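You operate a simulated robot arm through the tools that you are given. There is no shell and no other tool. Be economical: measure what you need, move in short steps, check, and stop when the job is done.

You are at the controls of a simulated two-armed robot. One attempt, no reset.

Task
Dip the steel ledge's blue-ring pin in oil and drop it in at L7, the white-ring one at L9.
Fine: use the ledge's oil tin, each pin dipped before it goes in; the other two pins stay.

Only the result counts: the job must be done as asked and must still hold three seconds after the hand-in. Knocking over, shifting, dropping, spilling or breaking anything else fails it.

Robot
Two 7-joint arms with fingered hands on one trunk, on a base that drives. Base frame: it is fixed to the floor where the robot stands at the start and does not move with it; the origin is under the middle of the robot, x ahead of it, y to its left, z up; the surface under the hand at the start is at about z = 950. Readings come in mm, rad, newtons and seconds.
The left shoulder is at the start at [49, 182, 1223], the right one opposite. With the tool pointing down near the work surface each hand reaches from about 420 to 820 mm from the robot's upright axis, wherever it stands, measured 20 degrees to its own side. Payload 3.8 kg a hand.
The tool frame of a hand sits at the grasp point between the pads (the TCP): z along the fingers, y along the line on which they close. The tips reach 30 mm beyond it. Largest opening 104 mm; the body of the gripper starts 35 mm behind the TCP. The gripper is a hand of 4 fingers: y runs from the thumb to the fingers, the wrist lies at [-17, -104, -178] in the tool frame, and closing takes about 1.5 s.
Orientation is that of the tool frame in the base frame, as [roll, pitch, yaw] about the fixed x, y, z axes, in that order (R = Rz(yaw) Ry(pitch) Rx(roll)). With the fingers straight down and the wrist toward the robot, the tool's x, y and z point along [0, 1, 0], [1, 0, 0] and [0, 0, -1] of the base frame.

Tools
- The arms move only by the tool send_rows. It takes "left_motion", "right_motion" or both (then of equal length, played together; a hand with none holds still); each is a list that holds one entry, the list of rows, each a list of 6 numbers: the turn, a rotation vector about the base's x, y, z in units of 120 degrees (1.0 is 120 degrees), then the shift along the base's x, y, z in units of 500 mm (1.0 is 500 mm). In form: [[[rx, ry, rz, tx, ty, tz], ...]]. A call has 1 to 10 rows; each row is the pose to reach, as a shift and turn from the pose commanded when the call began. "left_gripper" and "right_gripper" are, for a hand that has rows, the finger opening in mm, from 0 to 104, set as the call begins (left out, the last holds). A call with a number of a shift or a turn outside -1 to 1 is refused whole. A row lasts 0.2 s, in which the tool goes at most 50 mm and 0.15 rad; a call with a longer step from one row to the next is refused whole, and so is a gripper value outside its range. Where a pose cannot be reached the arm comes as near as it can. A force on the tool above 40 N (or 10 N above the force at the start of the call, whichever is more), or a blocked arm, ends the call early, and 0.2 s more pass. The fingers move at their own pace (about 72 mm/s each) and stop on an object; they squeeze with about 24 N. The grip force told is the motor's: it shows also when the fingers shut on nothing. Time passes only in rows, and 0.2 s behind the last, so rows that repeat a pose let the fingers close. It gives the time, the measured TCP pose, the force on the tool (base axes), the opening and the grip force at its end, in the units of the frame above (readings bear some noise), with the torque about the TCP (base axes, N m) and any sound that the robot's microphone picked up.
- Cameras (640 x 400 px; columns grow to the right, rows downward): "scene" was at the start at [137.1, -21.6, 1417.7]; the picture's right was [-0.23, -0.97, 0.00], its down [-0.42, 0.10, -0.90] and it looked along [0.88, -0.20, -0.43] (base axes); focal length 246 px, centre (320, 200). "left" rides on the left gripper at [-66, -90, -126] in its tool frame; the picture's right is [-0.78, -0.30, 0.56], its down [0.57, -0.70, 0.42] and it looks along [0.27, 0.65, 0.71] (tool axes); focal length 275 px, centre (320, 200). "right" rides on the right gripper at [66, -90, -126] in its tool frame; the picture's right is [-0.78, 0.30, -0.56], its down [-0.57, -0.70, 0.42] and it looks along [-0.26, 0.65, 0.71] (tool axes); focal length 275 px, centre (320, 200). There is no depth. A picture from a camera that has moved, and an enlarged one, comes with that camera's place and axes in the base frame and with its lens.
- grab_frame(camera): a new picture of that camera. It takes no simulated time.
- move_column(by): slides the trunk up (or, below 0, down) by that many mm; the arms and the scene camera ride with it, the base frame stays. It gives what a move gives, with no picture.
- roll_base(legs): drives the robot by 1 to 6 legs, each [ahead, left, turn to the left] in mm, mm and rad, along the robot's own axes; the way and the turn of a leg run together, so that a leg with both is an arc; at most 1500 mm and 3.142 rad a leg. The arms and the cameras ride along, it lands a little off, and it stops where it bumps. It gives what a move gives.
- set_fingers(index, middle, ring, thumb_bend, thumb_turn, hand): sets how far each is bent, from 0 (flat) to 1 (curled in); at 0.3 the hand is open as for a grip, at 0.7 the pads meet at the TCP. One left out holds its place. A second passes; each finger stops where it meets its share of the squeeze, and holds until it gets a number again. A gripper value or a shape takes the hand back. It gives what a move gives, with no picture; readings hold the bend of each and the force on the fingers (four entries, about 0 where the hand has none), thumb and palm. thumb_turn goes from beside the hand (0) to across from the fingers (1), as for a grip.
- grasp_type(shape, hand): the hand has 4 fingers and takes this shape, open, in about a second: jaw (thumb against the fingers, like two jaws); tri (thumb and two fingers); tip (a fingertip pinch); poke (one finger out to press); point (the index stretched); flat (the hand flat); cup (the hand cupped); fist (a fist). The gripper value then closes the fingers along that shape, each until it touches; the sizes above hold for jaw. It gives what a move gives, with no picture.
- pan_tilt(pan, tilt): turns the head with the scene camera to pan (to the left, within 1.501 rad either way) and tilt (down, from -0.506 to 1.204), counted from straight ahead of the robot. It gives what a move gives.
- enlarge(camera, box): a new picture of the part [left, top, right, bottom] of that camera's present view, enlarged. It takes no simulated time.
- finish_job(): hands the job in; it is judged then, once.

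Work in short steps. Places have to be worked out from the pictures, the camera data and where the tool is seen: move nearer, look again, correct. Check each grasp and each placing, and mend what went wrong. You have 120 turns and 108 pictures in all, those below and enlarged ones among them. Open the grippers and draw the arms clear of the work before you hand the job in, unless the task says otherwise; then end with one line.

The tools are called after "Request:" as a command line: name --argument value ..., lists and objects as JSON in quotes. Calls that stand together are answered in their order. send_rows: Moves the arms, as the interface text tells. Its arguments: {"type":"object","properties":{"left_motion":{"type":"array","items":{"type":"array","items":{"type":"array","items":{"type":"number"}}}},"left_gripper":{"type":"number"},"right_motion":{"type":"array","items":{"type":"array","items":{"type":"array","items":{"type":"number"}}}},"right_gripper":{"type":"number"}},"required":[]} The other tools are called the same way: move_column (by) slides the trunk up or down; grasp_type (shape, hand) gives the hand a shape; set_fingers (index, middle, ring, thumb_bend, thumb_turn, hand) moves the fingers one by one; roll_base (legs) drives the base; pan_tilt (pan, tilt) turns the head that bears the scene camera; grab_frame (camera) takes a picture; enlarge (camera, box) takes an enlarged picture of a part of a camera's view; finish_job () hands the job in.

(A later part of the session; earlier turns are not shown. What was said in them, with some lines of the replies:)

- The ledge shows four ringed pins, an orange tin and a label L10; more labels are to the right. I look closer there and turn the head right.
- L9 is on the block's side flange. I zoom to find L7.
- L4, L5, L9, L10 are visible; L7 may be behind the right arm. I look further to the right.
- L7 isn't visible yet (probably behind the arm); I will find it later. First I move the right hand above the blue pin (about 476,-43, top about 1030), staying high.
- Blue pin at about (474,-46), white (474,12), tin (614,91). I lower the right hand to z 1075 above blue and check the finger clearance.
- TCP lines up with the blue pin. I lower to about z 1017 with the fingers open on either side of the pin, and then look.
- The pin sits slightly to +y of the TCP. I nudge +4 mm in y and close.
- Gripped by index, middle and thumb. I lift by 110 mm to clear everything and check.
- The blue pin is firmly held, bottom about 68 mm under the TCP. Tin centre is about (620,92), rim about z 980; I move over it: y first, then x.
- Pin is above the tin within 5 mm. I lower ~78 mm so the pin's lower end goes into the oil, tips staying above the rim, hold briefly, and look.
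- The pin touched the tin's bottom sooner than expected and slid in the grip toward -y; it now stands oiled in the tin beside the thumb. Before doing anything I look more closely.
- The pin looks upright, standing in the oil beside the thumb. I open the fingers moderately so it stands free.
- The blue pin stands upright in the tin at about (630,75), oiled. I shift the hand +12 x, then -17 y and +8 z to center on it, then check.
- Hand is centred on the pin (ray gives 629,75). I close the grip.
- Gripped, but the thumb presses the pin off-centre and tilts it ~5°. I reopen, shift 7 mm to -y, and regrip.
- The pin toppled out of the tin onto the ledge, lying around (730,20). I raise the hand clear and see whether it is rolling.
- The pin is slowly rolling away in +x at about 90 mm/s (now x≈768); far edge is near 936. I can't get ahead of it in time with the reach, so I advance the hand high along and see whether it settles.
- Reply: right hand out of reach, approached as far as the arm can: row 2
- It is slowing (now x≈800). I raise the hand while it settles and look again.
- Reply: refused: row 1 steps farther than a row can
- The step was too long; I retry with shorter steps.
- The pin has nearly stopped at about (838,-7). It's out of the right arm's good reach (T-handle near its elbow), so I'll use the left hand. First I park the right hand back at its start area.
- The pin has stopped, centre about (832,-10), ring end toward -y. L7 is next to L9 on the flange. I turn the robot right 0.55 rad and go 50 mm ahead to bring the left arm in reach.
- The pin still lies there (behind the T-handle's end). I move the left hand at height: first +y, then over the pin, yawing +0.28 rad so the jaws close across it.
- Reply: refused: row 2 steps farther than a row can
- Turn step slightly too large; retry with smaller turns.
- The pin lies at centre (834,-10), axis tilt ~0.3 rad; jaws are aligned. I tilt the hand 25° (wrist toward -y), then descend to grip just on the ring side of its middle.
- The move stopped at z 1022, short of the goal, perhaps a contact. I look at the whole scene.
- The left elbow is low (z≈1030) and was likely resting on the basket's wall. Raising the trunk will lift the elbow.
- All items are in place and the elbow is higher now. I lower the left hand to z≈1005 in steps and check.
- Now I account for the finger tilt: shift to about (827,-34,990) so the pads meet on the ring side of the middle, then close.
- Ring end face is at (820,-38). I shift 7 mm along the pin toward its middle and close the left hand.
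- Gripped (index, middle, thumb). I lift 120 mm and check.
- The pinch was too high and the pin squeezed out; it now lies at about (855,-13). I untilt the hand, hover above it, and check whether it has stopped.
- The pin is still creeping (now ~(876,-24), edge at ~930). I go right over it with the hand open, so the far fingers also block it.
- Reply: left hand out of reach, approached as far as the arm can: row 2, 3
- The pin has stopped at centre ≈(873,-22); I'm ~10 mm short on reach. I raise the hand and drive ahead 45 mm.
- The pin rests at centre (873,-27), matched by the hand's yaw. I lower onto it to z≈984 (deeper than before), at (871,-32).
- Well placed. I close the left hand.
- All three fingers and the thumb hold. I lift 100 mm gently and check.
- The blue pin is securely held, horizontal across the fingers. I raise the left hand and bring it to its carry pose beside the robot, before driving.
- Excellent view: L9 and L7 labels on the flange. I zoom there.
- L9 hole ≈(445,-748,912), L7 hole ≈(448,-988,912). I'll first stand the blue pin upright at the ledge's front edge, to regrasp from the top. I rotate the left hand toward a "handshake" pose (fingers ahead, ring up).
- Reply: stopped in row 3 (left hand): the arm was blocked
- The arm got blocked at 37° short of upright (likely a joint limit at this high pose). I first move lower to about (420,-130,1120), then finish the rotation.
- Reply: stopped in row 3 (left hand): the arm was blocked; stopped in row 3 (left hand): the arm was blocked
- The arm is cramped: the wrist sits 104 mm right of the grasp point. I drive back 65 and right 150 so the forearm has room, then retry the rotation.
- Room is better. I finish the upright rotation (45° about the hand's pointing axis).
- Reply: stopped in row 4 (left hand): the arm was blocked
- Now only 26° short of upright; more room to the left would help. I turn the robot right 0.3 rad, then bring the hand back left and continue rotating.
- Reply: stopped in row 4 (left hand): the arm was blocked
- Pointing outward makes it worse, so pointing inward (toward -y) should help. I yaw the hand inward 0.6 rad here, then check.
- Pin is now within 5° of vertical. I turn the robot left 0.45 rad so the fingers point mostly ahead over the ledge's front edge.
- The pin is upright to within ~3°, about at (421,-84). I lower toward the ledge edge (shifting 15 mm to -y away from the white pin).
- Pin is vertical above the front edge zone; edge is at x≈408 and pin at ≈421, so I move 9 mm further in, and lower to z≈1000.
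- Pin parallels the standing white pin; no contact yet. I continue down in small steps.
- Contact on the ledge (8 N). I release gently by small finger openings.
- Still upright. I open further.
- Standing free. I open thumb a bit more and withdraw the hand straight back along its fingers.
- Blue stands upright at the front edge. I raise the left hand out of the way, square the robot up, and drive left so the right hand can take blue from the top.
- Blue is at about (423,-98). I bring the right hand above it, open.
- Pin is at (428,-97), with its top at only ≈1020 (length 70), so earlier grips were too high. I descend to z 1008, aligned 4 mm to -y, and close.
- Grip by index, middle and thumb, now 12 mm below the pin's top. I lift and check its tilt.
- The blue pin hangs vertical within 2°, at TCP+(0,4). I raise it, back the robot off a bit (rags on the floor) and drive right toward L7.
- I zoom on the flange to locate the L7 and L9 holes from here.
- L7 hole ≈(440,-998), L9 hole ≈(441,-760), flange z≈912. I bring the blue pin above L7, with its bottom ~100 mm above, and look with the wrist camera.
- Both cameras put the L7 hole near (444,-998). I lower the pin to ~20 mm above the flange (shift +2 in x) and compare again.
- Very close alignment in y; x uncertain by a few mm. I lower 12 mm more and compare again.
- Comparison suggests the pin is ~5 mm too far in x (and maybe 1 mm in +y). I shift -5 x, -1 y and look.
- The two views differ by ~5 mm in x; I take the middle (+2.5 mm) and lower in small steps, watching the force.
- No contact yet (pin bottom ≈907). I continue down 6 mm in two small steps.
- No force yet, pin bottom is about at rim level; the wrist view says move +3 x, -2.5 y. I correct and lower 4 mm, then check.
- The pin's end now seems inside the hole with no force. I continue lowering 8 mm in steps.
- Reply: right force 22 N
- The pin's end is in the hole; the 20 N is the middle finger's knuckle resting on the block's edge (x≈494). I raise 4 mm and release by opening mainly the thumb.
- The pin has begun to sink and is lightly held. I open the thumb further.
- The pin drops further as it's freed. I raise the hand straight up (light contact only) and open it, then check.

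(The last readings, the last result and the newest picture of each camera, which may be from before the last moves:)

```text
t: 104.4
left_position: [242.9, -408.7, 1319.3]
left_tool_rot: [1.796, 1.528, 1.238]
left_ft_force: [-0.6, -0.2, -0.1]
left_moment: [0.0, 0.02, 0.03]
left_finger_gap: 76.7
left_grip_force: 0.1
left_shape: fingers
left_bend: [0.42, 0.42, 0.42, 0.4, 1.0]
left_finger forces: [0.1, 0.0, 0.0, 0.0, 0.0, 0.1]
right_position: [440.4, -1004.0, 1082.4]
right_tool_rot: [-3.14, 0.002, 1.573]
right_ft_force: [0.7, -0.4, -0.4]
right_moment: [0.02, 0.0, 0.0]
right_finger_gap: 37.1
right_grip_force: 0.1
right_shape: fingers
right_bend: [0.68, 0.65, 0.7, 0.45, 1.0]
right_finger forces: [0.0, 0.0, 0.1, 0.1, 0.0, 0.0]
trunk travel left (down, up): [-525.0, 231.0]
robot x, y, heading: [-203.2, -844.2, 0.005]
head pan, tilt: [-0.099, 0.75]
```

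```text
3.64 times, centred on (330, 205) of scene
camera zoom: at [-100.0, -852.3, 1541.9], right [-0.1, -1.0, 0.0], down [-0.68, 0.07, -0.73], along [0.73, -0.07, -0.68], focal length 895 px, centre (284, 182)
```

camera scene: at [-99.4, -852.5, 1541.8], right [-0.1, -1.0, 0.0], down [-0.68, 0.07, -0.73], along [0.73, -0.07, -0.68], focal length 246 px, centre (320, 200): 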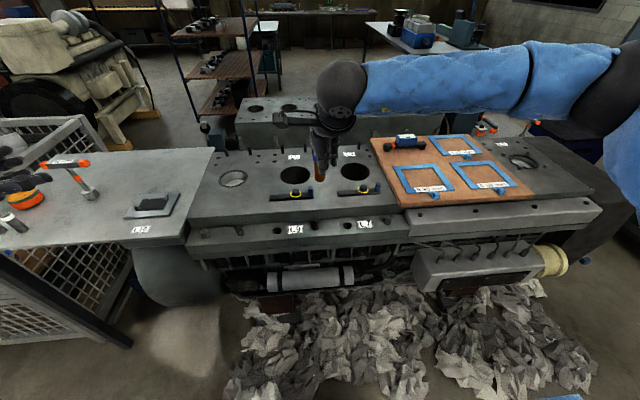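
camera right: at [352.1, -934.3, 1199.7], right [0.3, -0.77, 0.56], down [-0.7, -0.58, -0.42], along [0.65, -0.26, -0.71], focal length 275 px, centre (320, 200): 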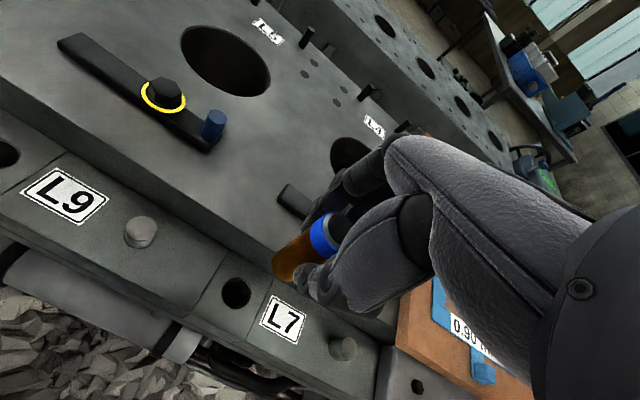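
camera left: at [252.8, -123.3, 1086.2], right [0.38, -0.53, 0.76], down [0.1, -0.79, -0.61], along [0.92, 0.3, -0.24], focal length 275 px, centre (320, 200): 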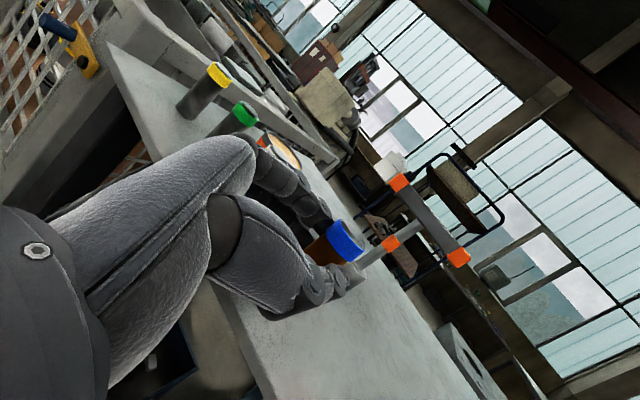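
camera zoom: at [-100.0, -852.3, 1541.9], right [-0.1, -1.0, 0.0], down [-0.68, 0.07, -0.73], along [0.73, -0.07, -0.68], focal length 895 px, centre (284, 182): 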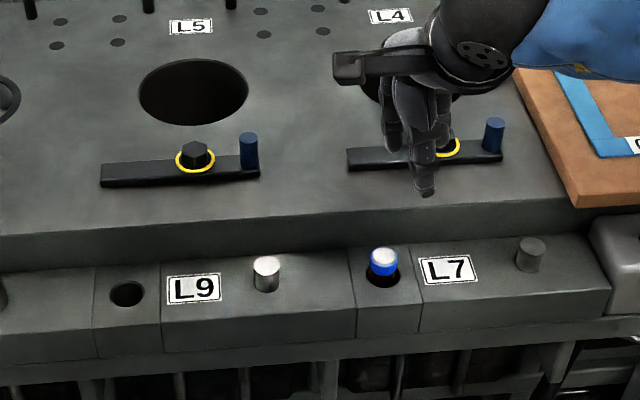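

Blue is seated at L7. Hole calibration gives L9 ≈(444,-760). Now I raise the right hand, open it, and drive back to the ledge for the white pin.

Request:
send_rows --right_motion '[[[0, 0, 0, -0.02, 0.03, 0.08], [0, 0, 0, -0.05, 0.08, 0.16], [0, 0, 0, -0.09, 0.13, 0.23], [0, 0, 0, -0.13, 0.18, 0.3], [0, 0, 0, -0.18, 0.22, 0.35]]]' --right_gripper 90

Request:
roll_base --legs '[[0, 804, -0.004], [150, 0, 0]]'

```text
t: 105.6
left_position: [243.9, -408.9, 1319.6]
left_tool_rot: [1.768, 1.527, 1.21]
left_ft_force: [-0.5, -0.3, 0.1]
left_moment: [0.04, 0.0, 0.05]
left_finger_gap: 76.4
left_grip_force: 0.0
left_shape: fingers
left_bend: [0.42, 0.42, 0.42, 0.4, 1.0]
left_finger forces: [0.0, 0.0, 0.0, 0.1, 0.0, 0.1]
right_position: [349.6, -894.6, 1253.8]
right_tool_rot: [3.14, 0.002, 1.571]
right_ft_force: [0.0, -1.0, 0.4]
right_moment: [0.03, 0.0, -0.03]
right_finger_gap: 89.8
right_grip_force: 0.2
right_shape: jaw
right_bend: [0.28, 0.33, 0.3, 0.37, 0.98]
right_finger forces: [0.0, 0.1, 0.0, 0.0, 0.1, 0.0]
trunk travel left (down, up): [-525.0, 231.0]
robot x, y, heading: [-202.1, -844.2, 0.006]
head pan, tilt: [-0.099, 0.75]
```

```text
t: 110.9
left_position: [377.9, 415.0, 1318.0]
left_tool_rot: [1.82, 1.528, 1.277]
left_ft_force: [0.5, -0.4, 0.1]
left_moment: [0.02, 0.01, -0.03]
left_finger_gap: 76.6
left_grip_force: 0.1
left_shape: fingers
left_bend: [0.42, 0.42, 0.42, 0.4, 1.0]
left_finger forces: [0.1, 0.0, 0.1, 0.0, 0.0, 0.1]
right_position: [494.1, -70.9, 1253.1]
right_tool_rot: [-3.14, 0.001, 1.592]
right_ft_force: [0.5, 0.0, -0.3]
right_moment: [-0.01, -0.02, 0.01]
right_finger_gap: 89.7
right_grip_force: 0.0
right_shape: jaw
right_bend: [0.28, 0.33, 0.3, 0.37, 0.98]
right_finger forces: [0.0, 0.0, 0.0, 0.0, 0.0, 0.0]
trunk travel left (down, up): [-525.0, 231.0]
robot x, y, heading: [-54.7, -26.3, 0.023]
head pan, tilt: [-0.099, 0.75]
```

I hover over the white pin (est. 477,13) and take one wrist picture.

Request:
send_rows --right_motion '[[[0, 0, -0.005, -0.008, 0.04, -0.07], [0, 0, -0.01, -0.017, 0.08, -0.14], [0, 0, -0.01, -0.026, 0.12, -0.21], [0, 0, -0.01, -0.034, 0.152, -0.286]]]'

Request:
grab_frame --camera "right"

```text
t: 111.9
left_position: [376.5, 414.5, 1318.3]
left_tool_rot: [1.816, 1.528, 1.276]
left_ft_force: [0.6, -0.3, 0.2]
left_moment: [0.0, 0.0, -0.02]
left_finger_gap: 76.3
left_grip_force: 0.0
left_shape: fingers
left_bend: [0.42, 0.42, 0.42, 0.4, 1.0]
left_finger forces: [0.0, 0.1, 0.0, 0.1, 0.0, 0.0]
right_position: [480.6, 9.5, 1110.3]
right_tool_rot: [-3.14, 0.001, 1.57]
right_ft_force: [-0.4, -0.4, -0.3]
right_moment: [0.04, 0.03, -0.01]
right_finger_gap: 89.7
right_grip_force: 0.1
right_shape: jaw
right_bend: [0.28, 0.33, 0.3, 0.37, 0.98]
right_finger forces: [0.1, 0.1, 0.0, 0.0, 0.1, 0.1]
trunk travel left (down, up): [-525.0, 231.0]
robot x, y, heading: [-60.8, -30.1, 0.023]
head pan, tilt: [-0.099, 0.75]
```

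```text
7 pictures are left
camera right: at [390.8, 73.3, 1234.7], right [0.3, -0.78, 0.56], down [-0.7, -0.57, -0.42], along [0.65, -0.27, -0.71], focal length 275 px, centre (320, 200)
```

right: 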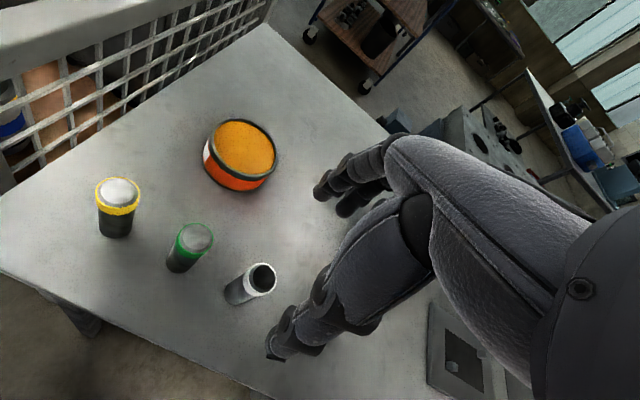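

White at (477.5,12), tin at (612,91). I descend with TCP at (478,6,1008), close, and lift a little.

Request:
send_rows --right_motion '[[[0, 0, 0, -0.005, -0.007, -0.07], [0, 0, 0, -0.005, -0.007, -0.14], [0, 0, 0, -0.005, -0.007, -0.18], [0, 0, 0, -0.005, -0.007, -0.205]]]'

Request:
send_rows --right_motion '[[[0, 0, 0, 0, 0, 0], [0, 0, 0, 0, 0, 0], [0, 0, 0, 0, 0, 0], [0, 0, 0, 0, 0, 0], [0, 0, 0, 0, 0, 0], [0, 0, 0, 0, 0, 0], [0, 0, 0, 0, 0, 0], [0, 0, 0, 0, 0, 0]]]' --right_gripper 5

Request:
send_rows --right_motion '[[[0, 0, 0, 0, 0, 0.01], [0, 0, 0, 0, 0, 0.05], [0, 0, 0, 0, 0, 0.13], [0, 0, 0, 0, 0, 0.2]]]'

Request:
grab_frame --camera "right"

```text
t: 112.9
left_position: [377.2, 413.7, 1317.9]
left_tool_rot: [1.815, 1.529, 1.273]
left_ft_force: [-0.1, 0.2, 0.6]
left_moment: [0.0, -0.03, 0.0]
left_finger_gap: 76.6
left_grip_force: 0.0
left_shape: fingers
left_bend: [0.42, 0.42, 0.42, 0.4, 1.0]
left_finger forces: [0.1, 0.1, 0.1, 0.1, 0.1, 0.1]
right_position: [474.3, 3.3, 1009.5]
right_tool_rot: [-3.141, 0.001, 1.571]
right_ft_force: [-0.2, 0.5, 0.6]
right_moment: [-0.04, -0.02, -0.01]
right_finger_gap: 89.7
right_grip_force: 0.0
right_shape: jaw
right_bend: [0.28, 0.33, 0.3, 0.37, 0.98]
right_finger forces: [0.0, 0.1, 0.0, 0.0, 0.1, 0.1]
trunk travel left (down, up): [-525.0, 231.0]
robot x, y, heading: [-59.9, -31.5, 0.022]
head pan, tilt: [-0.099, 0.75]
```

```text
t: 114.7
left_position: [375.8, 413.8, 1318.2]
left_tool_rot: [1.824, 1.528, 1.282]
left_ft_force: [0.2, 1.3, -0.5]
left_moment: [-0.01, -0.01, 0.0]
left_finger_gap: 76.5
left_grip_force: 0.0
left_shape: fingers
left_bend: [0.42, 0.42, 0.42, 0.4, 1.0]
left_finger forces: [0.1, 0.0, 0.0, 0.1, 0.0, 0.1]
right_position: [473.5, 3.5, 1010.9]
right_tool_rot: [3.14, -0.002, 1.571]
right_ft_force: [-0.6, 0.7, -0.4]
right_moment: [-0.01, 0.02, 0.02]
right_finger_gap: 8.4
right_grip_force: 23.5
right_shape: jaw
right_bend: [0.73, 0.7, 0.7, 0.76, 1.0]
right_finger forces: [13.8, 0.0, 0.0, 0.0, 18.3, 0.0]
trunk travel left (down, up): [-525.0, 231.0]
robot x, y, heading: [-55.9, -29.5, 0.023]
head pan, tilt: [-0.099, 0.75]
```

```text
t: 115.7
left_position: [376.1, 412.8, 1318.9]
left_tool_rot: [1.807, 1.528, 1.266]
left_ft_force: [-1.0, -0.5, 0.5]
left_moment: [0.0, -0.03, 0.02]
left_finger_gap: 76.3
left_grip_force: 0.2
left_shape: fingers
left_bend: [0.42, 0.42, 0.42, 0.4, 1.0]
left_finger forces: [0.0, 0.0, 0.1, 0.1, 0.0, 0.1]
right_position: [473.2, 6.4, 1107.4]
right_tool_rot: [3.141, -0.001, 1.573]
right_ft_force: [-0.5, 0.6, -2.0]
right_moment: [0.01, -0.01, -0.01]
right_finger_gap: 8.1
right_grip_force: 24.1
right_shape: jaw
right_bend: [0.73, 0.7, 0.7, 0.76, 1.0]
right_finger forces: [13.6, 0.0, 0.0, 0.0, 18.1, 0.0]
trunk travel left (down, up): [-525.0, 231.0]
robot x, y, heading: [-58.2, -30.5, 0.02]
head pan, tilt: [-0.099, 0.75]
```

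```text
6 pictures are left
camera right: at [384.2, 71.3, 1230.7], right [0.3, -0.77, 0.56], down [-0.7, -0.57, -0.42], along [0.65, -0.26, -0.71], focal length 275 px, centre (320, 200)
```

right: 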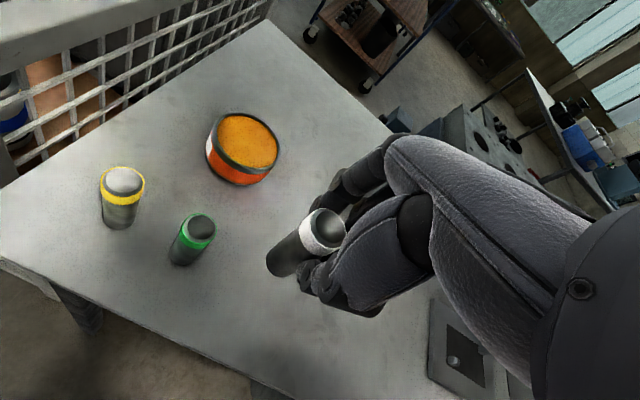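

White is held only by index and thumb, off-centre (~9 mm). I set it back down, release, and check for a better grip.

Request:
send_rows --right_motion '[[[0, 0, 0, 0, 0, -0.09], [0, 0, 0, 0, 0, -0.16], [0, 0, 0, 0, 0, -0.19], [0, 0, 0, 0, 0, -0.197]]]'

Request:
set_fingers --hand "right" --index 0.62 --middle 0.55 --ring 0.55 --thumb_bend 0.65

Request:
set_fingers --hand "right" --index 0.38 --middle 0.38 --ring 0.38 --thumb_bend 0.4

Request:
enlarge --camera "right" --box '[210, 170, 400, 345]'

```text
t: 116.7
left_position: [375.2, 413.8, 1319.7]
left_tool_rot: [1.813, 1.528, 1.272]
left_ft_force: [-0.5, -0.5, -0.6]
left_moment: [-0.01, 0.02, 0.01]
left_finger_gap: 76.6
left_grip_force: 0.0
left_shape: fingers
left_bend: [0.42, 0.42, 0.42, 0.4, 1.0]
left_finger forces: [0.0, 0.0, 0.0, 0.0, 0.1, 0.0]
right_position: [473.9, 1.9, 1009.6]
right_tool_rot: [3.141, 0.0, 1.572]
right_ft_force: [0.5, -0.7, 0.3]
right_moment: [-0.01, -0.02, 0.0]
right_finger_gap: 8.3
right_grip_force: 23.4
right_shape: jaw
right_bend: [0.73, 0.7, 0.7, 0.76, 1.0]
right_finger forces: [13.8, 0.0, 0.0, 0.0, 18.4, 0.1]
trunk travel left (down, up): [-525.0, 231.0]
robot x, y, heading: [-59.1, -27.1, 0.02]
head pan, tilt: [-0.099, 0.75]
```

```text
t: 117.7
left_position: [376.0, 413.7, 1317.5]
left_tool_rot: [1.809, 1.529, 1.267]
left_ft_force: [0.1, -0.3, 0.4]
left_moment: [-0.02, 0.03, -0.02]
left_finger_gap: 76.3
left_grip_force: 0.1
left_shape: fingers
left_bend: [0.42, 0.42, 0.42, 0.4, 1.0]
left_finger forces: [0.0, 0.0, 0.1, 0.0, 0.0, 0.1]
right_position: [474.9, 3.3, 1009.6]
right_tool_rot: [3.141, 0.001, 1.57]
right_ft_force: [-0.2, 0.3, 1.2]
right_moment: [-0.01, -0.03, -0.03]
right_finger_gap: 21.4
right_grip_force: 0.4
right_shape: fingers
right_bend: [0.61, 0.55, 0.55, 0.65, 1.0]
right_finger forces: [1.1, 0.0, 0.0, 0.0, 0.4, 0.1]
trunk travel left (down, up): [-525.0, 231.0]
robot x, y, heading: [-61.7, -31.4, 0.02]
head pan, tilt: [-0.099, 0.75]
```

```text
t: 118.7
left_position: [375.9, 414.1, 1317.5]
left_tool_rot: [1.814, 1.528, 1.275]
left_ft_force: [-0.9, -0.8, 0.9]
left_moment: [0.01, 0.01, -0.02]
left_finger_gap: 76.3
left_grip_force: 0.1
left_shape: fingers
left_bend: [0.42, 0.42, 0.42, 0.4, 1.0]
left_finger forces: [0.0, 0.0, 0.1, 0.0, 0.0, 0.0]
right_position: [473.5, 3.4, 1010.2]
right_tool_rot: [-3.141, -0.001, 1.571]
right_ft_force: [0.6, -0.5, 0.2]
right_moment: [-0.01, -0.01, 0.0]
right_finger_gap: 81.7
right_grip_force: 0.0
right_shape: fingers
right_bend: [0.38, 0.38, 0.38, 0.4, 1.0]
right_finger forces: [0.0, 0.0, 0.1, 0.0, 0.0, 0.0]
trunk travel left (down, up): [-525.0, 231.0]
robot x, y, heading: [-61.7, -30.9, 0.021]
head pan, tilt: [-0.099, 0.75]
```

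```text
2.29 times, centred on (305, 258) of right
camera zoom: at [384.7, 67.9, 1133.1], right [0.3, -0.78, 0.56], down [-0.7, -0.57, -0.42], along [0.65, -0.27, -0.71], focal length 629 px, centre (354, 69)
```

zoom: 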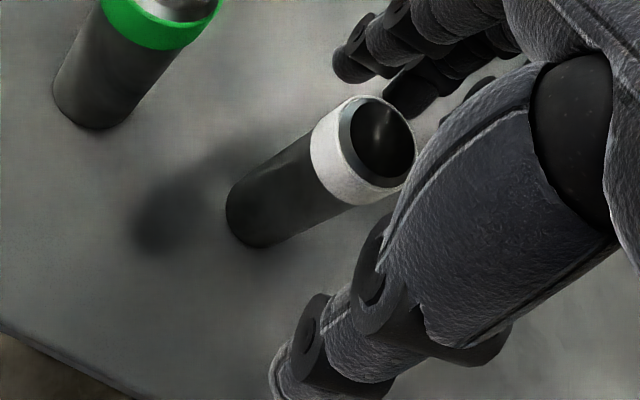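

White stands at (474,12), TCP is 8.6 mm off; I shift +5.5 mm in y, lower 2 mm, close again.

Request:
send_rows --right_motion '[[[0, 0, 0, 0.001, 0.011, -0.004], [0, 0, 0, 0.001, 0.011, -0.004]]]'

Request:
send_rows --right_motion '[[[0, 0, 0, 0, 0, 0], [0, 0, 0, 0, 0, 0], [0, 0, 0, 0, 0, 0], [0, 0, 0, 0, 0, 0], [0, 0, 0, 0, 0, 0], [0, 0, 0, 0, 0, 0], [0, 0, 0, 0, 0, 0], [0, 0, 0, 0, 0, 0]]]' --right_gripper 5

```text
t: 119.3
left_position: [376.3, 413.1, 1319.5]
left_tool_rot: [1.83, 1.528, 1.29]
left_ft_force: [-0.4, -0.2, -0.2]
left_moment: [-0.02, -0.02, 0.0]
left_finger_gap: 76.2
left_grip_force: 0.1
left_shape: fingers
left_bend: [0.42, 0.42, 0.42, 0.4, 1.0]
left_finger forces: [0.0, 0.0, 0.1, 0.1, 0.0, 0.1]
right_position: [475.2, 7.4, 1007.8]
right_tool_rot: [3.141, 0.0, 1.572]
right_ft_force: [0.3, 0.0, -0.4]
right_moment: [-0.01, 0.03, -0.02]
right_finger_gap: 82.0
right_grip_force: 0.0
right_shape: fingers
right_bend: [0.38, 0.38, 0.38, 0.4, 1.0]
right_finger forces: [0.0, 0.1, 0.1, 0.0, 0.1, 0.1]
trunk travel left (down, up): [-525.0, 231.0]
robot x, y, heading: [-60.7, -29.7, 0.018]
head pan, tilt: [-0.099, 0.75]
```

```text
t: 121.1
left_position: [376.3, 414.1, 1318.7]
left_tool_rot: [1.802, 1.527, 1.262]
left_ft_force: [-0.1, -0.4, 0.1]
left_moment: [0.01, -0.02, 0.0]
left_finger_gap: 76.3
left_grip_force: 0.1
left_shape: fingers
left_bend: [0.42, 0.42, 0.42, 0.4, 1.0]
left_finger forces: [0.0, 0.0, 0.0, 0.0, 0.0, 0.0]
right_position: [476.3, 7.9, 1008.3]
right_tool_rot: [-3.141, -0.002, 1.571]
right_ft_force: [-0.8, -0.1, 0.4]
right_moment: [-0.01, 0.02, -0.01]
right_finger_gap: 13.0
right_grip_force: 23.6
right_shape: jaw
right_bend: [0.72, 0.68, 0.7, 0.74, 1.0]
right_finger forces: [15.2, 5.1, 0.0, 0.0, 19.3, 0.0]
trunk travel left (down, up): [-525.0, 231.0]
robot x, y, heading: [-55.8, -31.6, 0.018]
head pan, tilt: [-0.099, 0.75]
```

Same good grip as with blue (index 15, middle 5, thumb 19 N). I lift, and move over the tin (TCP 613,87), then descend to just above the oil.

Request:
send_rows --right_motion '[[[0, 0, 0, 0, 0, 0.02], [0, 0, 0, 0, 0, 0.1], [0, 0, 0, 0, 0, 0.19], [0, 0, 0, 0.07, 0.04, 0.2], [0, 0, 0, 0.14, 0.08, 0.2], [0, 0, 0, 0.21, 0.12, 0.2], [0, 0, 0, 0.274, 0.158, 0.2], [0, 0, 0, 0.274, 0.158, 0.12], [0, 0, 0, 0.274, 0.158, 0.074], [0, 0, 0, 0.274, 0.158, 0.064]]]'

Request:
enlarge --camera "right" --box '[150, 150, 400, 380]'

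```text
t: 123.3
left_position: [376.5, 413.0, 1318.5]
left_tool_rot: [1.86, 1.529, 1.319]
left_ft_force: [0.7, 0.5, 0.0]
left_moment: [-0.02, 0.02, 0.01]
left_finger_gap: 76.5
left_grip_force: 0.0
left_shape: fingers
left_bend: [0.42, 0.42, 0.42, 0.4, 1.0]
left_finger forces: [0.0, 0.0, 0.0, 0.0, 0.0, 0.0]
right_position: [577.6, 75.6, 1067.3]
right_tool_rot: [3.141, 0.001, 1.57]
right_ft_force: [0.5, -0.1, -2.3]
right_moment: [0.03, 0.0, 0.0]
right_finger_gap: 12.6
right_grip_force: 23.6
right_shape: jaw
right_bend: [0.72, 0.71, 0.7, 0.75, 1.0]
right_finger forces: [16.0, 6.0, 0.0, 0.0, 18.9, 0.0]
right hand out of reach, approached as far as the arm can: row 7, 8, 9, 10
trunk travel left (down, up): [-525.0, 231.0]
robot x, y, heading: [-59.2, -30.4, 0.021]
head pan, tilt: [-0.099, 0.75]
```

```text
1.74 times, centred on (275, 265) of right
camera zoom: at [489.8, 141.7, 1191.6], right [0.3, -0.78, 0.56], down [-0.7, -0.57, -0.42], along [0.65, -0.27, -0.71], focal length 479 px, centre (398, 87)
```

zoom: 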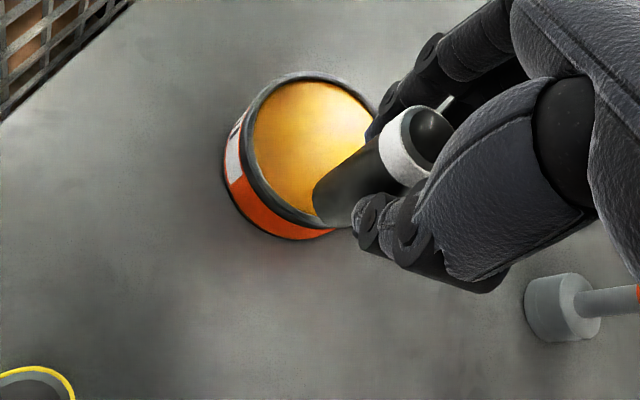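

Out of arm reach by ~35 mm. I drive ahead 50 mm (hand is above the rim level) and read the pose.

Request:
roll_base --legs '[[50, 0, 0]]'

```text
t: 124.2
left_position: [428.4, 414.4, 1317.2]
left_tool_rot: [1.875, 1.529, 1.335]
left_ft_force: [0.9, -0.7, 0.6]
left_moment: [0.01, -0.01, -0.03]
left_finger_gap: 76.7
left_grip_force: 0.1
left_shape: fingers
left_bend: [0.42, 0.42, 0.42, 0.4, 1.0]
left_finger forces: [0.0, 0.0, 0.0, 0.0, 0.1, 0.0]
right_position: [632.1, 76.4, 1066.6]
right_tool_rot: [-3.138, 0.0, 1.571]
right_ft_force: [0.8, 1.2, -2.5]
right_moment: [-0.01, -0.02, -0.01]
right_finger_gap: 12.5
right_grip_force: 24.0
right_shape: jaw
right_bend: [0.72, 0.71, 0.7, 0.75, 1.0]
right_finger forces: [15.9, 6.0, 0.1, 0.0, 18.9, 0.0]
trunk travel left (down, up): [-525.0, 231.0]
robot x, y, heading: [-13.4, -29.4, 0.02]
head pan, tilt: [-0.099, 0.75]
```

Now TCP (632,76). I go to (613,87) and lower to z 1038, then in 2 mm steps until the pin touches in the oil.

Request:
send_rows --right_motion '[[[0, 0, 0, -0.02, 0.011, 0], [0, 0, 0, -0.038, 0.021, 0], [0, 0, 0, -0.038, 0.021, -0.03], [0, 0, 0, -0.038, 0.021, -0.057]]]'

Request:
send_rows --right_motion '[[[0, 0, 0, 0, 0, -0.004], [0, 0, 0, 0, 0, -0.006]]]'

```text
t: 125.2
left_position: [425.1, 413.8, 1318.8]
left_tool_rot: [1.805, 1.526, 1.264]
left_ft_force: [-0.2, 0.3, 0.0]
left_moment: [-0.01, -0.03, 0.03]
left_finger_gap: 76.4
left_grip_force: 0.1
left_shape: fingers
left_bend: [0.42, 0.42, 0.42, 0.4, 1.0]
left_finger forces: [0.0, 0.0, 0.0, 0.0, 0.1, 0.1]
right_position: [610.2, 85.1, 1044.0]
right_tool_rot: [3.14, 0.001, 1.573]
right_ft_force: [-1.9, -0.6, 6.2]
right_moment: [0.0, -0.04, 0.02]
right_finger_gap: 12.9
right_grip_force: 24.0
right_shape: jaw
right_bend: [0.72, 0.71, 0.7, 0.75, 1.0]
right_finger forces: [15.6, 6.6, 0.1, 0.1, 21.1, 0.1]
trunk travel left (down, up): [-525.0, 231.0]
robot x, y, heading: [-13.6, -26.8, 0.023]
head pan, tilt: [-0.099, 0.75]
```

```text
t: 125.8
left_position: [423.0, 413.5, 1319.7]
left_tool_rot: [1.777, 1.527, 1.236]
left_ft_force: [-0.2, -0.2, -0.3]
left_moment: [-0.02, 0.01, 0.0]
left_finger_gap: 76.6
left_grip_force: 0.0
left_shape: fingers
left_bend: [0.42, 0.42, 0.42, 0.4, 1.0]
left_finger forces: [0.1, 0.0, 0.0, 0.1, 0.0, 0.0]
right_position: [608.6, 84.8, 1040.4]
right_tool_rot: [3.134, 0.001, 1.572]
right_ft_force: [-1.4, -3.3, 25.0]
right_moment: [0.0, -0.11, 0.01]
right_finger_gap: 14.0
right_grip_force: 23.7
right_shape: jaw
right_bend: [0.73, 0.71, 0.7, 0.75, 1.0]
right_finger forces: [18.3, 9.2, 0.0, 0.0, 24.7, 0.0]
trunk travel left (down, up): [-525.0, 231.0]
robot x, y, heading: [-11.7, -30.0, 0.026]
head pan, tilt: [-0.099, 0.75]
```

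Contact with the tin's oil floor (25 N). I raise right away and check the pin's coating and pose.

Request:
send_rows --right_motion '[[[0, 0, 0, 0, 0, 0.02], [0, 0, 0, 0, 0, 0.06], [0, 0, 0, 0, 0, 0.14], [0, 0, 0, 0, 0, 0.22]]]'

Request:
enlarge --camera "right" --box '[210, 170, 400, 345]'

```text
t: 126.8
left_position: [425.3, 415.5, 1318.3]
left_tool_rot: [1.835, 1.528, 1.293]
left_ft_force: [0.4, -0.1, 0.4]
left_moment: [0.01, 0.0, -0.01]
left_finger_gap: 76.7
left_grip_force: 0.1
left_shape: fingers
left_bend: [0.42, 0.42, 0.42, 0.4, 1.0]
left_finger forces: [0.1, 0.1, 0.0, 0.0, 0.0, 0.0]
right_position: [607.1, 85.5, 1146.5]
right_tool_rot: [-3.14, 0.003, 1.57]
right_ft_force: [0.2, -0.2, -1.0]
right_moment: [0.01, -0.01, -0.02]
right_finger_gap: 13.1
right_grip_force: 24.3
right_shape: jaw
right_bend: [0.72, 0.71, 0.7, 0.75, 1.0]
right_finger forces: [15.5, 6.0, 0.1, 0.0, 18.7, 0.0]
trunk travel left (down, up): [-525.0, 231.0]
robot x, y, heading: [-10.8, -27.6, 0.03]
head pan, tilt: [-0.099, 0.75]
```

```text
2.29 times, centred on (305, 258) of right
camera zoom: at [518.4, 149.8, 1269.1], right [0.3, -0.78, 0.56], down [-0.7, -0.57, -0.42], along [0.65, -0.27, -0.71], focal length 629 px, centre (354, 69)
```

zoom: 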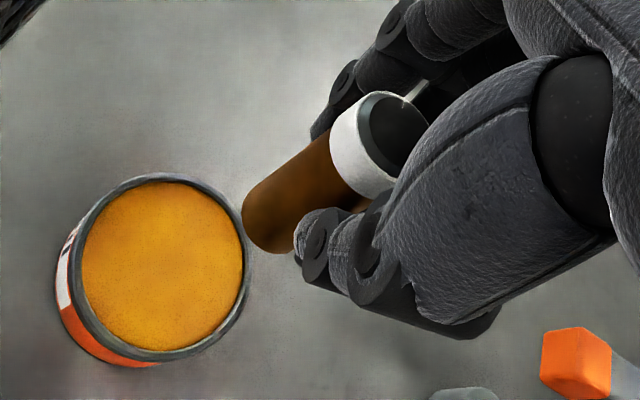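

White is coated and held just like blue was, so the same offsets apply: L9 entry TCP ≈(443.5,-764.5). I raise to carry height and drive to L9.

Request:
send_rows --right_motion '[[[0, 0, 0, 0, 0, 0.08], [0, 0, 0, -0.01, -0.03, 0.15], [0, 0, 0, -0.04, -0.1, 0.2], [0, 0, 0, -0.08, -0.18, 0.2], [0, 0, 0, -0.12, -0.26, 0.2], [0, 0, 0, -0.15, -0.31, 0.2]]]'

Request:
roll_base --legs '[[-190, 0, -0.025], [0, -577, 0]]'

```text
t: 128.2
left_position: [424.5, 414.3, 1319.2]
left_tool_rot: [1.841, 1.528, 1.3]
left_ft_force: [0.4, -0.1, 0.7]
left_moment: [0.01, -0.03, 0.01]
left_finger_gap: 76.6
left_grip_force: 0.0
left_shape: fingers
left_bend: [0.42, 0.42, 0.42, 0.4, 1.0]
left_finger forces: [0.1, 0.0, 0.0, 0.0, 0.0, 0.0]
right_position: [536.0, -67.3, 1248.6]
right_tool_rot: [-3.141, -0.004, 1.571]
right_ft_force: [-0.2, 0.0, -1.9]
right_moment: [0.03, -0.03, 0.02]
right_finger_gap: 13.2
right_grip_force: 24.2
right_shape: jaw
right_bend: [0.72, 0.71, 0.7, 0.75, 1.0]
right_finger forces: [15.6, 5.7, 0.0, 0.0, 18.6, 0.0]
trunk travel left (down, up): [-525.0, 231.0]
robot x, y, heading: [-12.6, -26.4, 0.019]
head pan, tilt: [-0.099, 0.75]
```

```text
t: 132.7
left_position: [242.5, -173.1, 1318.6]
left_tool_rot: [1.85, 1.528, 1.298]
left_ft_force: [-0.7, 0.6, -0.6]
left_moment: [-0.04, -0.02, 0.08]
left_finger_gap: 76.6
left_grip_force: 0.1
left_shape: fingers
left_bend: [0.42, 0.42, 0.42, 0.4, 1.0]
left_finger forces: [0.0, 0.0, 0.0, 0.0, 0.1, 0.1]
right_position: [348.1, -656.8, 1248.2]
right_tool_rot: [-3.142, 0.0, 1.556]
right_ft_force: [0.0, -0.7, -2.0]
right_moment: [-0.01, -0.01, 0.0]
right_finger_gap: 13.6
right_grip_force: 23.9
right_shape: jaw
right_bend: [0.72, 0.71, 0.7, 0.75, 1.0]
right_finger forces: [15.7, 5.7, 0.0, 0.0, 18.6, 0.0]
trunk travel left (down, up): [-525.0, 231.0]
robot x, y, heading: [-197.9, -610.7, 0.008]
head pan, tilt: [-0.099, 0.75]
```

I move over L9 at the calibrated pose, to z≈972 (pin bottom just above the flange).

Request:
send_rows --right_motion '[[[0, 0, 0.002, 0.048, -0.054, -0.05], [0, 0, 0.004, 0.096, -0.108, -0.1], [0, 0, 0.006, 0.144, -0.162, -0.15], [0, 0, 0.008, 0.191, -0.2154, -0.2], [0, 0, 0.008, 0.191, -0.2154, -0.29], [0, 0, 0.008, 0.191, -0.2154, -0.37], [0, 0, 0.008, 0.191, -0.2154, -0.45], [0, 0, 0.008, 0.191, -0.2154, -0.51], [0, 0, 0.008, 0.191, -0.2154, -0.552]]]'

Request:
send_rows --right_motion '[[[0, 0, 0, 0, 0, 0]]]'

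Request:
enlarge --camera "right" --box '[230, 210, 330, 298]'

```text
t: 134.7
left_position: [242.8, -173.2, 1317.8]
left_tool_rot: [1.814, 1.528, 1.262]
left_ft_force: [0.4, -0.3, -0.8]
left_moment: [0.0, -0.03, -0.02]
left_finger_gap: 76.4
left_grip_force: 0.0
left_shape: fingers
left_bend: [0.42, 0.42, 0.42, 0.4, 1.0]
left_finger forces: [0.0, 0.0, 0.0, 0.0, 0.0, 0.1]
right_position: [442.1, -762.2, 971.1]
right_tool_rot: [-3.141, 0.0, 1.576]
right_ft_force: [0.3, 0.1, -1.0]
right_moment: [0.01, 0.04, -0.03]
right_finger_gap: 13.3
right_grip_force: 23.8
right_shape: jaw
right_bend: [0.72, 0.71, 0.7, 0.75, 1.0]
right_finger forces: [15.7, 5.4, 0.0, 0.0, 18.6, 0.0]
trunk travel left (down, up): [-525.0, 231.0]
robot x, y, heading: [-201.0, -609.7, 0.009]
head pan, tilt: [-0.099, 0.75]
```

```text
t: 135.1
left_position: [243.3, -172.4, 1318.4]
left_tool_rot: [1.829, 1.528, 1.274]
left_ft_force: [-0.7, -0.5, 0.1]
left_moment: [-0.01, 0.01, 0.03]
left_finger_gap: 76.4
left_grip_force: 0.2
left_shape: fingers
left_bend: [0.42, 0.42, 0.42, 0.4, 1.0]
left_finger forces: [0.1, 0.0, 0.1, 0.0, 0.0, 0.0]
right_position: [442.9, -761.6, 972.4]
right_tool_rot: [-3.14, -0.001, 1.575]
right_ft_force: [0.1, 0.3, -1.9]
right_moment: [0.0, -0.01, -0.02]
right_finger_gap: 13.2
right_grip_force: 23.8
right_shape: jaw
right_bend: [0.72, 0.71, 0.7, 0.75, 1.0]
right_finger forces: [15.7, 5.4, 0.0, 0.0, 18.6, 0.1]
trunk travel left (down, up): [-525.0, 231.0]
robot x, y, heading: [-198.4, -611.5, 0.015]
head pan, tilt: [-0.099, 0.75]
```

```text
4.55 times, centred on (280, 254) of right
camera zoom: at [353.1, -697.6, 1095.3], right [0.3, -0.77, 0.56], down [-0.7, -0.58, -0.42], along [0.65, -0.26, -0.71], focal length 1251 px, centre (502, -46)
```

zoom: 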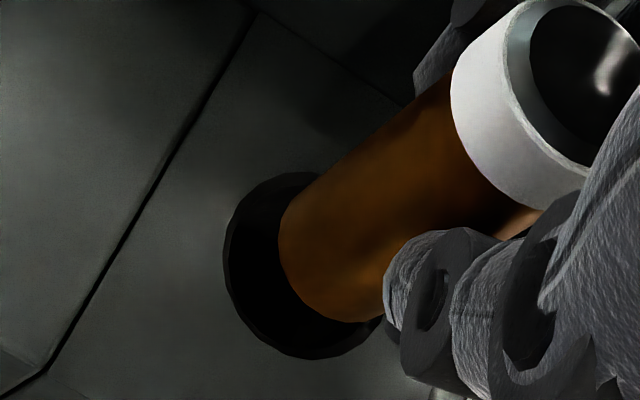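

The view matches the known-good L7 picture within ~1 mm (need -1 mm y). I lower to z≈949 in steps and read forces.

Request:
send_rows --right_motion '[[[0, 0, 0, 0.001, -0.002, -0.01], [0, 0, 0, 0.001, -0.002, -0.02], [0, 0, 0, 0.001, -0.002, -0.028]]]'

Request:
send_rows --right_motion '[[[0, 0, 0, 0, 0, -0.006], [0, 0, 0, 0, 0, -0.012], [0, 0, 0, 0, 0, -0.018]]]'

```text
t: 135.9
left_position: [242.4, -173.2, 1319.0]
left_tool_rot: [1.843, 1.527, 1.291]
left_ft_force: [0.3, -0.2, 0.2]
left_moment: [-0.02, 0.01, -0.01]
left_finger_gap: 76.6
left_grip_force: 0.0
left_shape: fingers
left_bend: [0.42, 0.42, 0.42, 0.4, 1.0]
left_finger forces: [0.0, 0.0, 0.0, 0.0, 0.1, 0.1]
right_position: [444.2, -764.2, 956.0]
right_tool_rot: [-3.14, 0.001, 1.575]
right_ft_force: [-0.2, 0.0, -1.7]
right_moment: [-0.01, 0.03, 0.0]
right_finger_gap: 13.4
right_grip_force: 23.5
right_shape: jaw
right_bend: [0.72, 0.71, 0.7, 0.75, 1.0]
right_finger forces: [15.7, 5.4, 0.0, 0.0, 18.5, 0.0]
trunk travel left (down, up): [-525.0, 231.0]
robot x, y, heading: [-198.5, -613.5, 0.011]
head pan, tilt: [-0.099, 0.75]
```

```text
t: 136.7
left_position: [242.1, -172.9, 1318.3]
left_tool_rot: [1.816, 1.527, 1.265]
left_ft_force: [0.5, -0.1, 0.5]
left_moment: [0.01, 0.0, 0.02]
left_finger_gap: 76.8
left_grip_force: 0.2
left_shape: fingers
left_bend: [0.42, 0.42, 0.42, 0.4, 1.0]
left_finger forces: [0.0, 0.1, 0.0, 0.0, 0.1, 0.0]
right_position: [443.6, -764.5, 947.9]
right_tool_rot: [-3.141, 0.0, 1.577]
right_ft_force: [-3.1, 0.8, 1.4]
right_moment: [-0.04, -0.14, 0.0]
right_finger_gap: 13.1
right_grip_force: 23.7
right_shape: jaw
right_bend: [0.72, 0.71, 0.7, 0.75, 1.0]
right_finger forces: [15.3, 10.3, 0.0, 0.0, 19.0, 0.0]
trunk travel left (down, up): [-525.0, 231.0]
robot x, y, heading: [-201.7, -611.3, 0.012]
head pan, tilt: [-0.099, 0.75]
```

Same signature as at L7 (middle knuckle just touching the block wall). I verify with one picture before release.

Request:
enlarge --camera "scene" --box '[320, 185, 380, 240]'

```text
7.27 times, centred on (350, 212) of scene
camera zoom: at [-98.5, -618.8, 1541.9], right [-0.09, -1.0, 0.0], down [-0.68, 0.06, -0.73], along [0.73, -0.07, -0.68], focal length 1790 px, centre (102, 109)
```

zoom: 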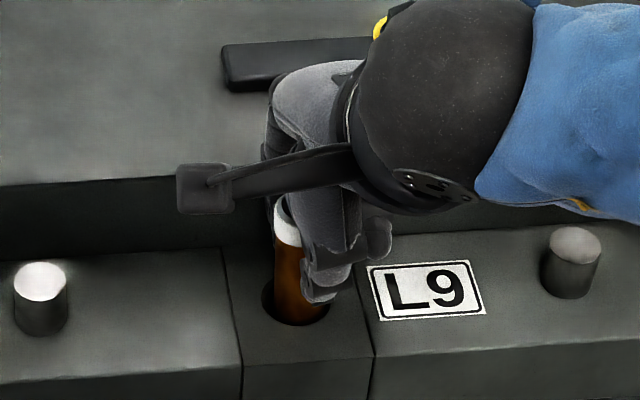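

The pin is in the L9 hole just as at L7. I release with the same finger sequence: mainly the thumb, then more.

Request:
set_fingers --hand "right" --index 0.68 --middle 0.67 --thumb_bend 0.6

Request:
set_fingers --hand "right" --thumb_bend 0.45

Request:
send_rows --right_motion '[[[0, 0, 0, -0.004, 0, 0.01], [0, 0, 0, -0.004, 0, 0.04], [0, 0, 0, -0.004, 0, 0.1], [0, 0, 0, -0.004, 0, 0.18], [0, 0, 0, -0.004, 0, 0.27], [0, 0, 0, -0.02, 0.02, 0.36], [0, 0, 0, -0.04, 0.06, 0.44], [0, 0, 0, -0.08, 0.1, 0.52]]]'

```text
t: 137.7
left_position: [241.4, -173.1, 1318.1]
left_tool_rot: [1.8, 1.527, 1.246]
left_ft_force: [0.3, -0.6, -0.5]
left_moment: [0.01, -0.01, 0.04]
left_finger_gap: 76.5
left_grip_force: 0.0
left_shape: fingers
left_bend: [0.42, 0.42, 0.42, 0.4, 1.0]
left_finger forces: [0.0, 0.1, 0.0, 0.0, 0.0, 0.1]
right_position: [443.7, -764.1, 948.8]
right_tool_rot: [-3.141, 0.0, 1.576]
right_ft_force: [-3.6, 0.5, 1.7]
right_moment: [-0.03, -0.19, -0.05]
right_finger_gap: 23.2
right_grip_force: 4.3
right_shape: fingers
right_bend: [0.65, 0.69, 0.7, 0.59, 1.0]
right_finger forces: [2.4, 5.4, 0.1, 0.1, 1.0, 0.0]
trunk travel left (down, up): [-525.0, 231.0]
robot x, y, heading: [-196.6, -609.9, 0.011]
head pan, tilt: [-0.099, 0.75]
```

```text
t: 138.7
left_position: [242.5, -172.1, 1319.1]
left_tool_rot: [1.801, 1.529, 1.249]
left_ft_force: [-0.9, 0.7, 0.2]
left_moment: [0.0, 0.0, 0.0]
left_finger_gap: 76.4
left_grip_force: 0.1
left_shape: fingers
left_bend: [0.42, 0.42, 0.42, 0.4, 1.0]
left_finger forces: [0.0, 0.0, 0.0, 0.0, 0.1, 0.1]
right_position: [443.9, -765.2, 950.4]
right_tool_rot: [3.141, -0.001, 1.576]
right_ft_force: [-3.4, 0.9, 1.4]
right_moment: [0.0, -0.12, -0.02]
right_finger_gap: 38.3
right_grip_force: 3.0
right_shape: fingers
right_bend: [0.67, 0.69, 0.7, 0.45, 1.0]
right_finger forces: [0.9, 4.4, 0.1, 0.0, 0.0, 0.0]
trunk travel left (down, up): [-525.0, 231.0]
robot x, y, heading: [-201.7, -611.2, 0.012]
head pan, tilt: [-0.099, 0.75]
```

```text
t: 140.5
left_position: [240.9, -173.3, 1319.1]
left_tool_rot: [1.755, 1.527, 1.2]
left_ft_force: [-0.4, -0.1, 0.1]
left_moment: [-0.03, 0.01, -0.04]
left_finger_gap: 76.4
left_grip_force: 0.1
left_shape: fingers
left_bend: [0.42, 0.42, 0.42, 0.4, 1.0]
left_finger forces: [0.0, 0.1, 0.1, 0.0, 0.0, 0.1]
right_position: [401.6, -714.7, 1210.6]
right_tool_rot: [-3.141, 0.001, 1.575]
right_ft_force: [-1.2, -0.1, 0.5]
right_moment: [0.01, -0.01, 0.0]
right_finger_gap: 37.3
right_grip_force: 0.1
right_shape: fingers
right_bend: [0.68, 0.67, 0.7, 0.45, 1.0]
right_finger forces: [0.0, 0.0, 0.0, 0.0, 0.0, 0.0]
trunk travel left (down, up): [-525.0, 231.0]
robot x, y, heading: [-198.6, -611.9, 0.01]
head pan, tilt: [-0.099, 0.75]
```

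Released and withdrawn. I open the right hand fully and use the last picture to verify both pins.

Request:
send_rows --right_motion '[[[0, 0, 0, -0.04, 0.04, 0.04], [0, 0, 0, -0.08, 0.08, 0.08], [0, 0, 0, -0.08, 0.08, 0.08]]]' --right_gripper 104

Request:
enlarge --camera "scene" --box '[300, 150, 460, 250]'

```text
t: 141.3
left_position: [242.7, -173.2, 1318.7]
left_tool_rot: [1.812, 1.53, 1.258]
left_ft_force: [0.1, 0.7, 0.0]
left_moment: [-0.01, 0.0, 0.02]
left_finger_gap: 76.4
left_grip_force: 0.1
left_shape: fingers
left_bend: [0.42, 0.42, 0.42, 0.4, 1.0]
left_finger forces: [0.0, 0.0, 0.0, 0.0, 0.0, 0.0]
right_position: [361.2, -674.1, 1250.3]
right_tool_rot: [-3.14, -0.001, 1.577]
right_ft_force: [0.9, -0.4, 0.2]
right_moment: [0.05, -0.01, 0.02]
right_finger_gap: 103.9
right_grip_force: 0.1
right_shape: jaw
right_bend: [0.3, 0.3, 0.3, 0.3, 0.97]
right_finger forces: [0.1, 0.1, 0.0, 0.0, 0.0, 0.0]
trunk travel left (down, up): [-525.0, 231.0]
robot x, y, heading: [-198.2, -610.9, 0.009]
head pan, tilt: [-0.099, 0.75]
```

```text
4.00 times, centred on (380, 200) of scene
camera zoom: at [-97.6, -619.3, 1541.8], right [-0.09, -1.0, 0.0], down [-0.68, 0.06, -0.73], along [0.73, -0.07, -0.68], focal length 985 px, centre (80, 200)
```

zoom: 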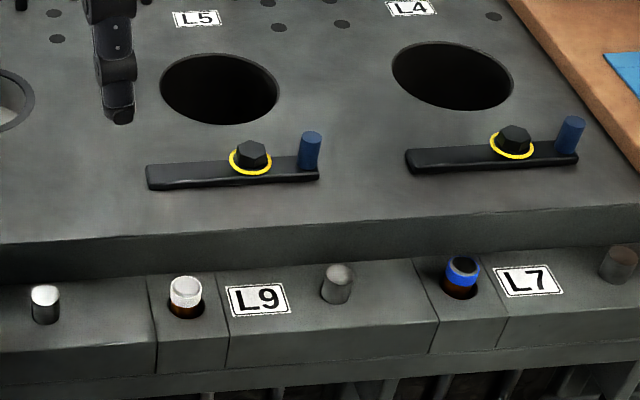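

Both oiled pins stand in their holes (white at L9, blue at L7), and the hands are open and clear. I hand the job in.

Request:
finish_job

```text
The job is handed in.
```

I dipped both pins in the ledge's oil tin; the blue-ring pin is now in L7 and the white-ring pin in L9. The blue pin toppled out of the tin onto the ledge after dipping and rolled near the far edge before I recovered it. The left elbow also appeared to rest briefly on the basket, and I saw nothing moved.
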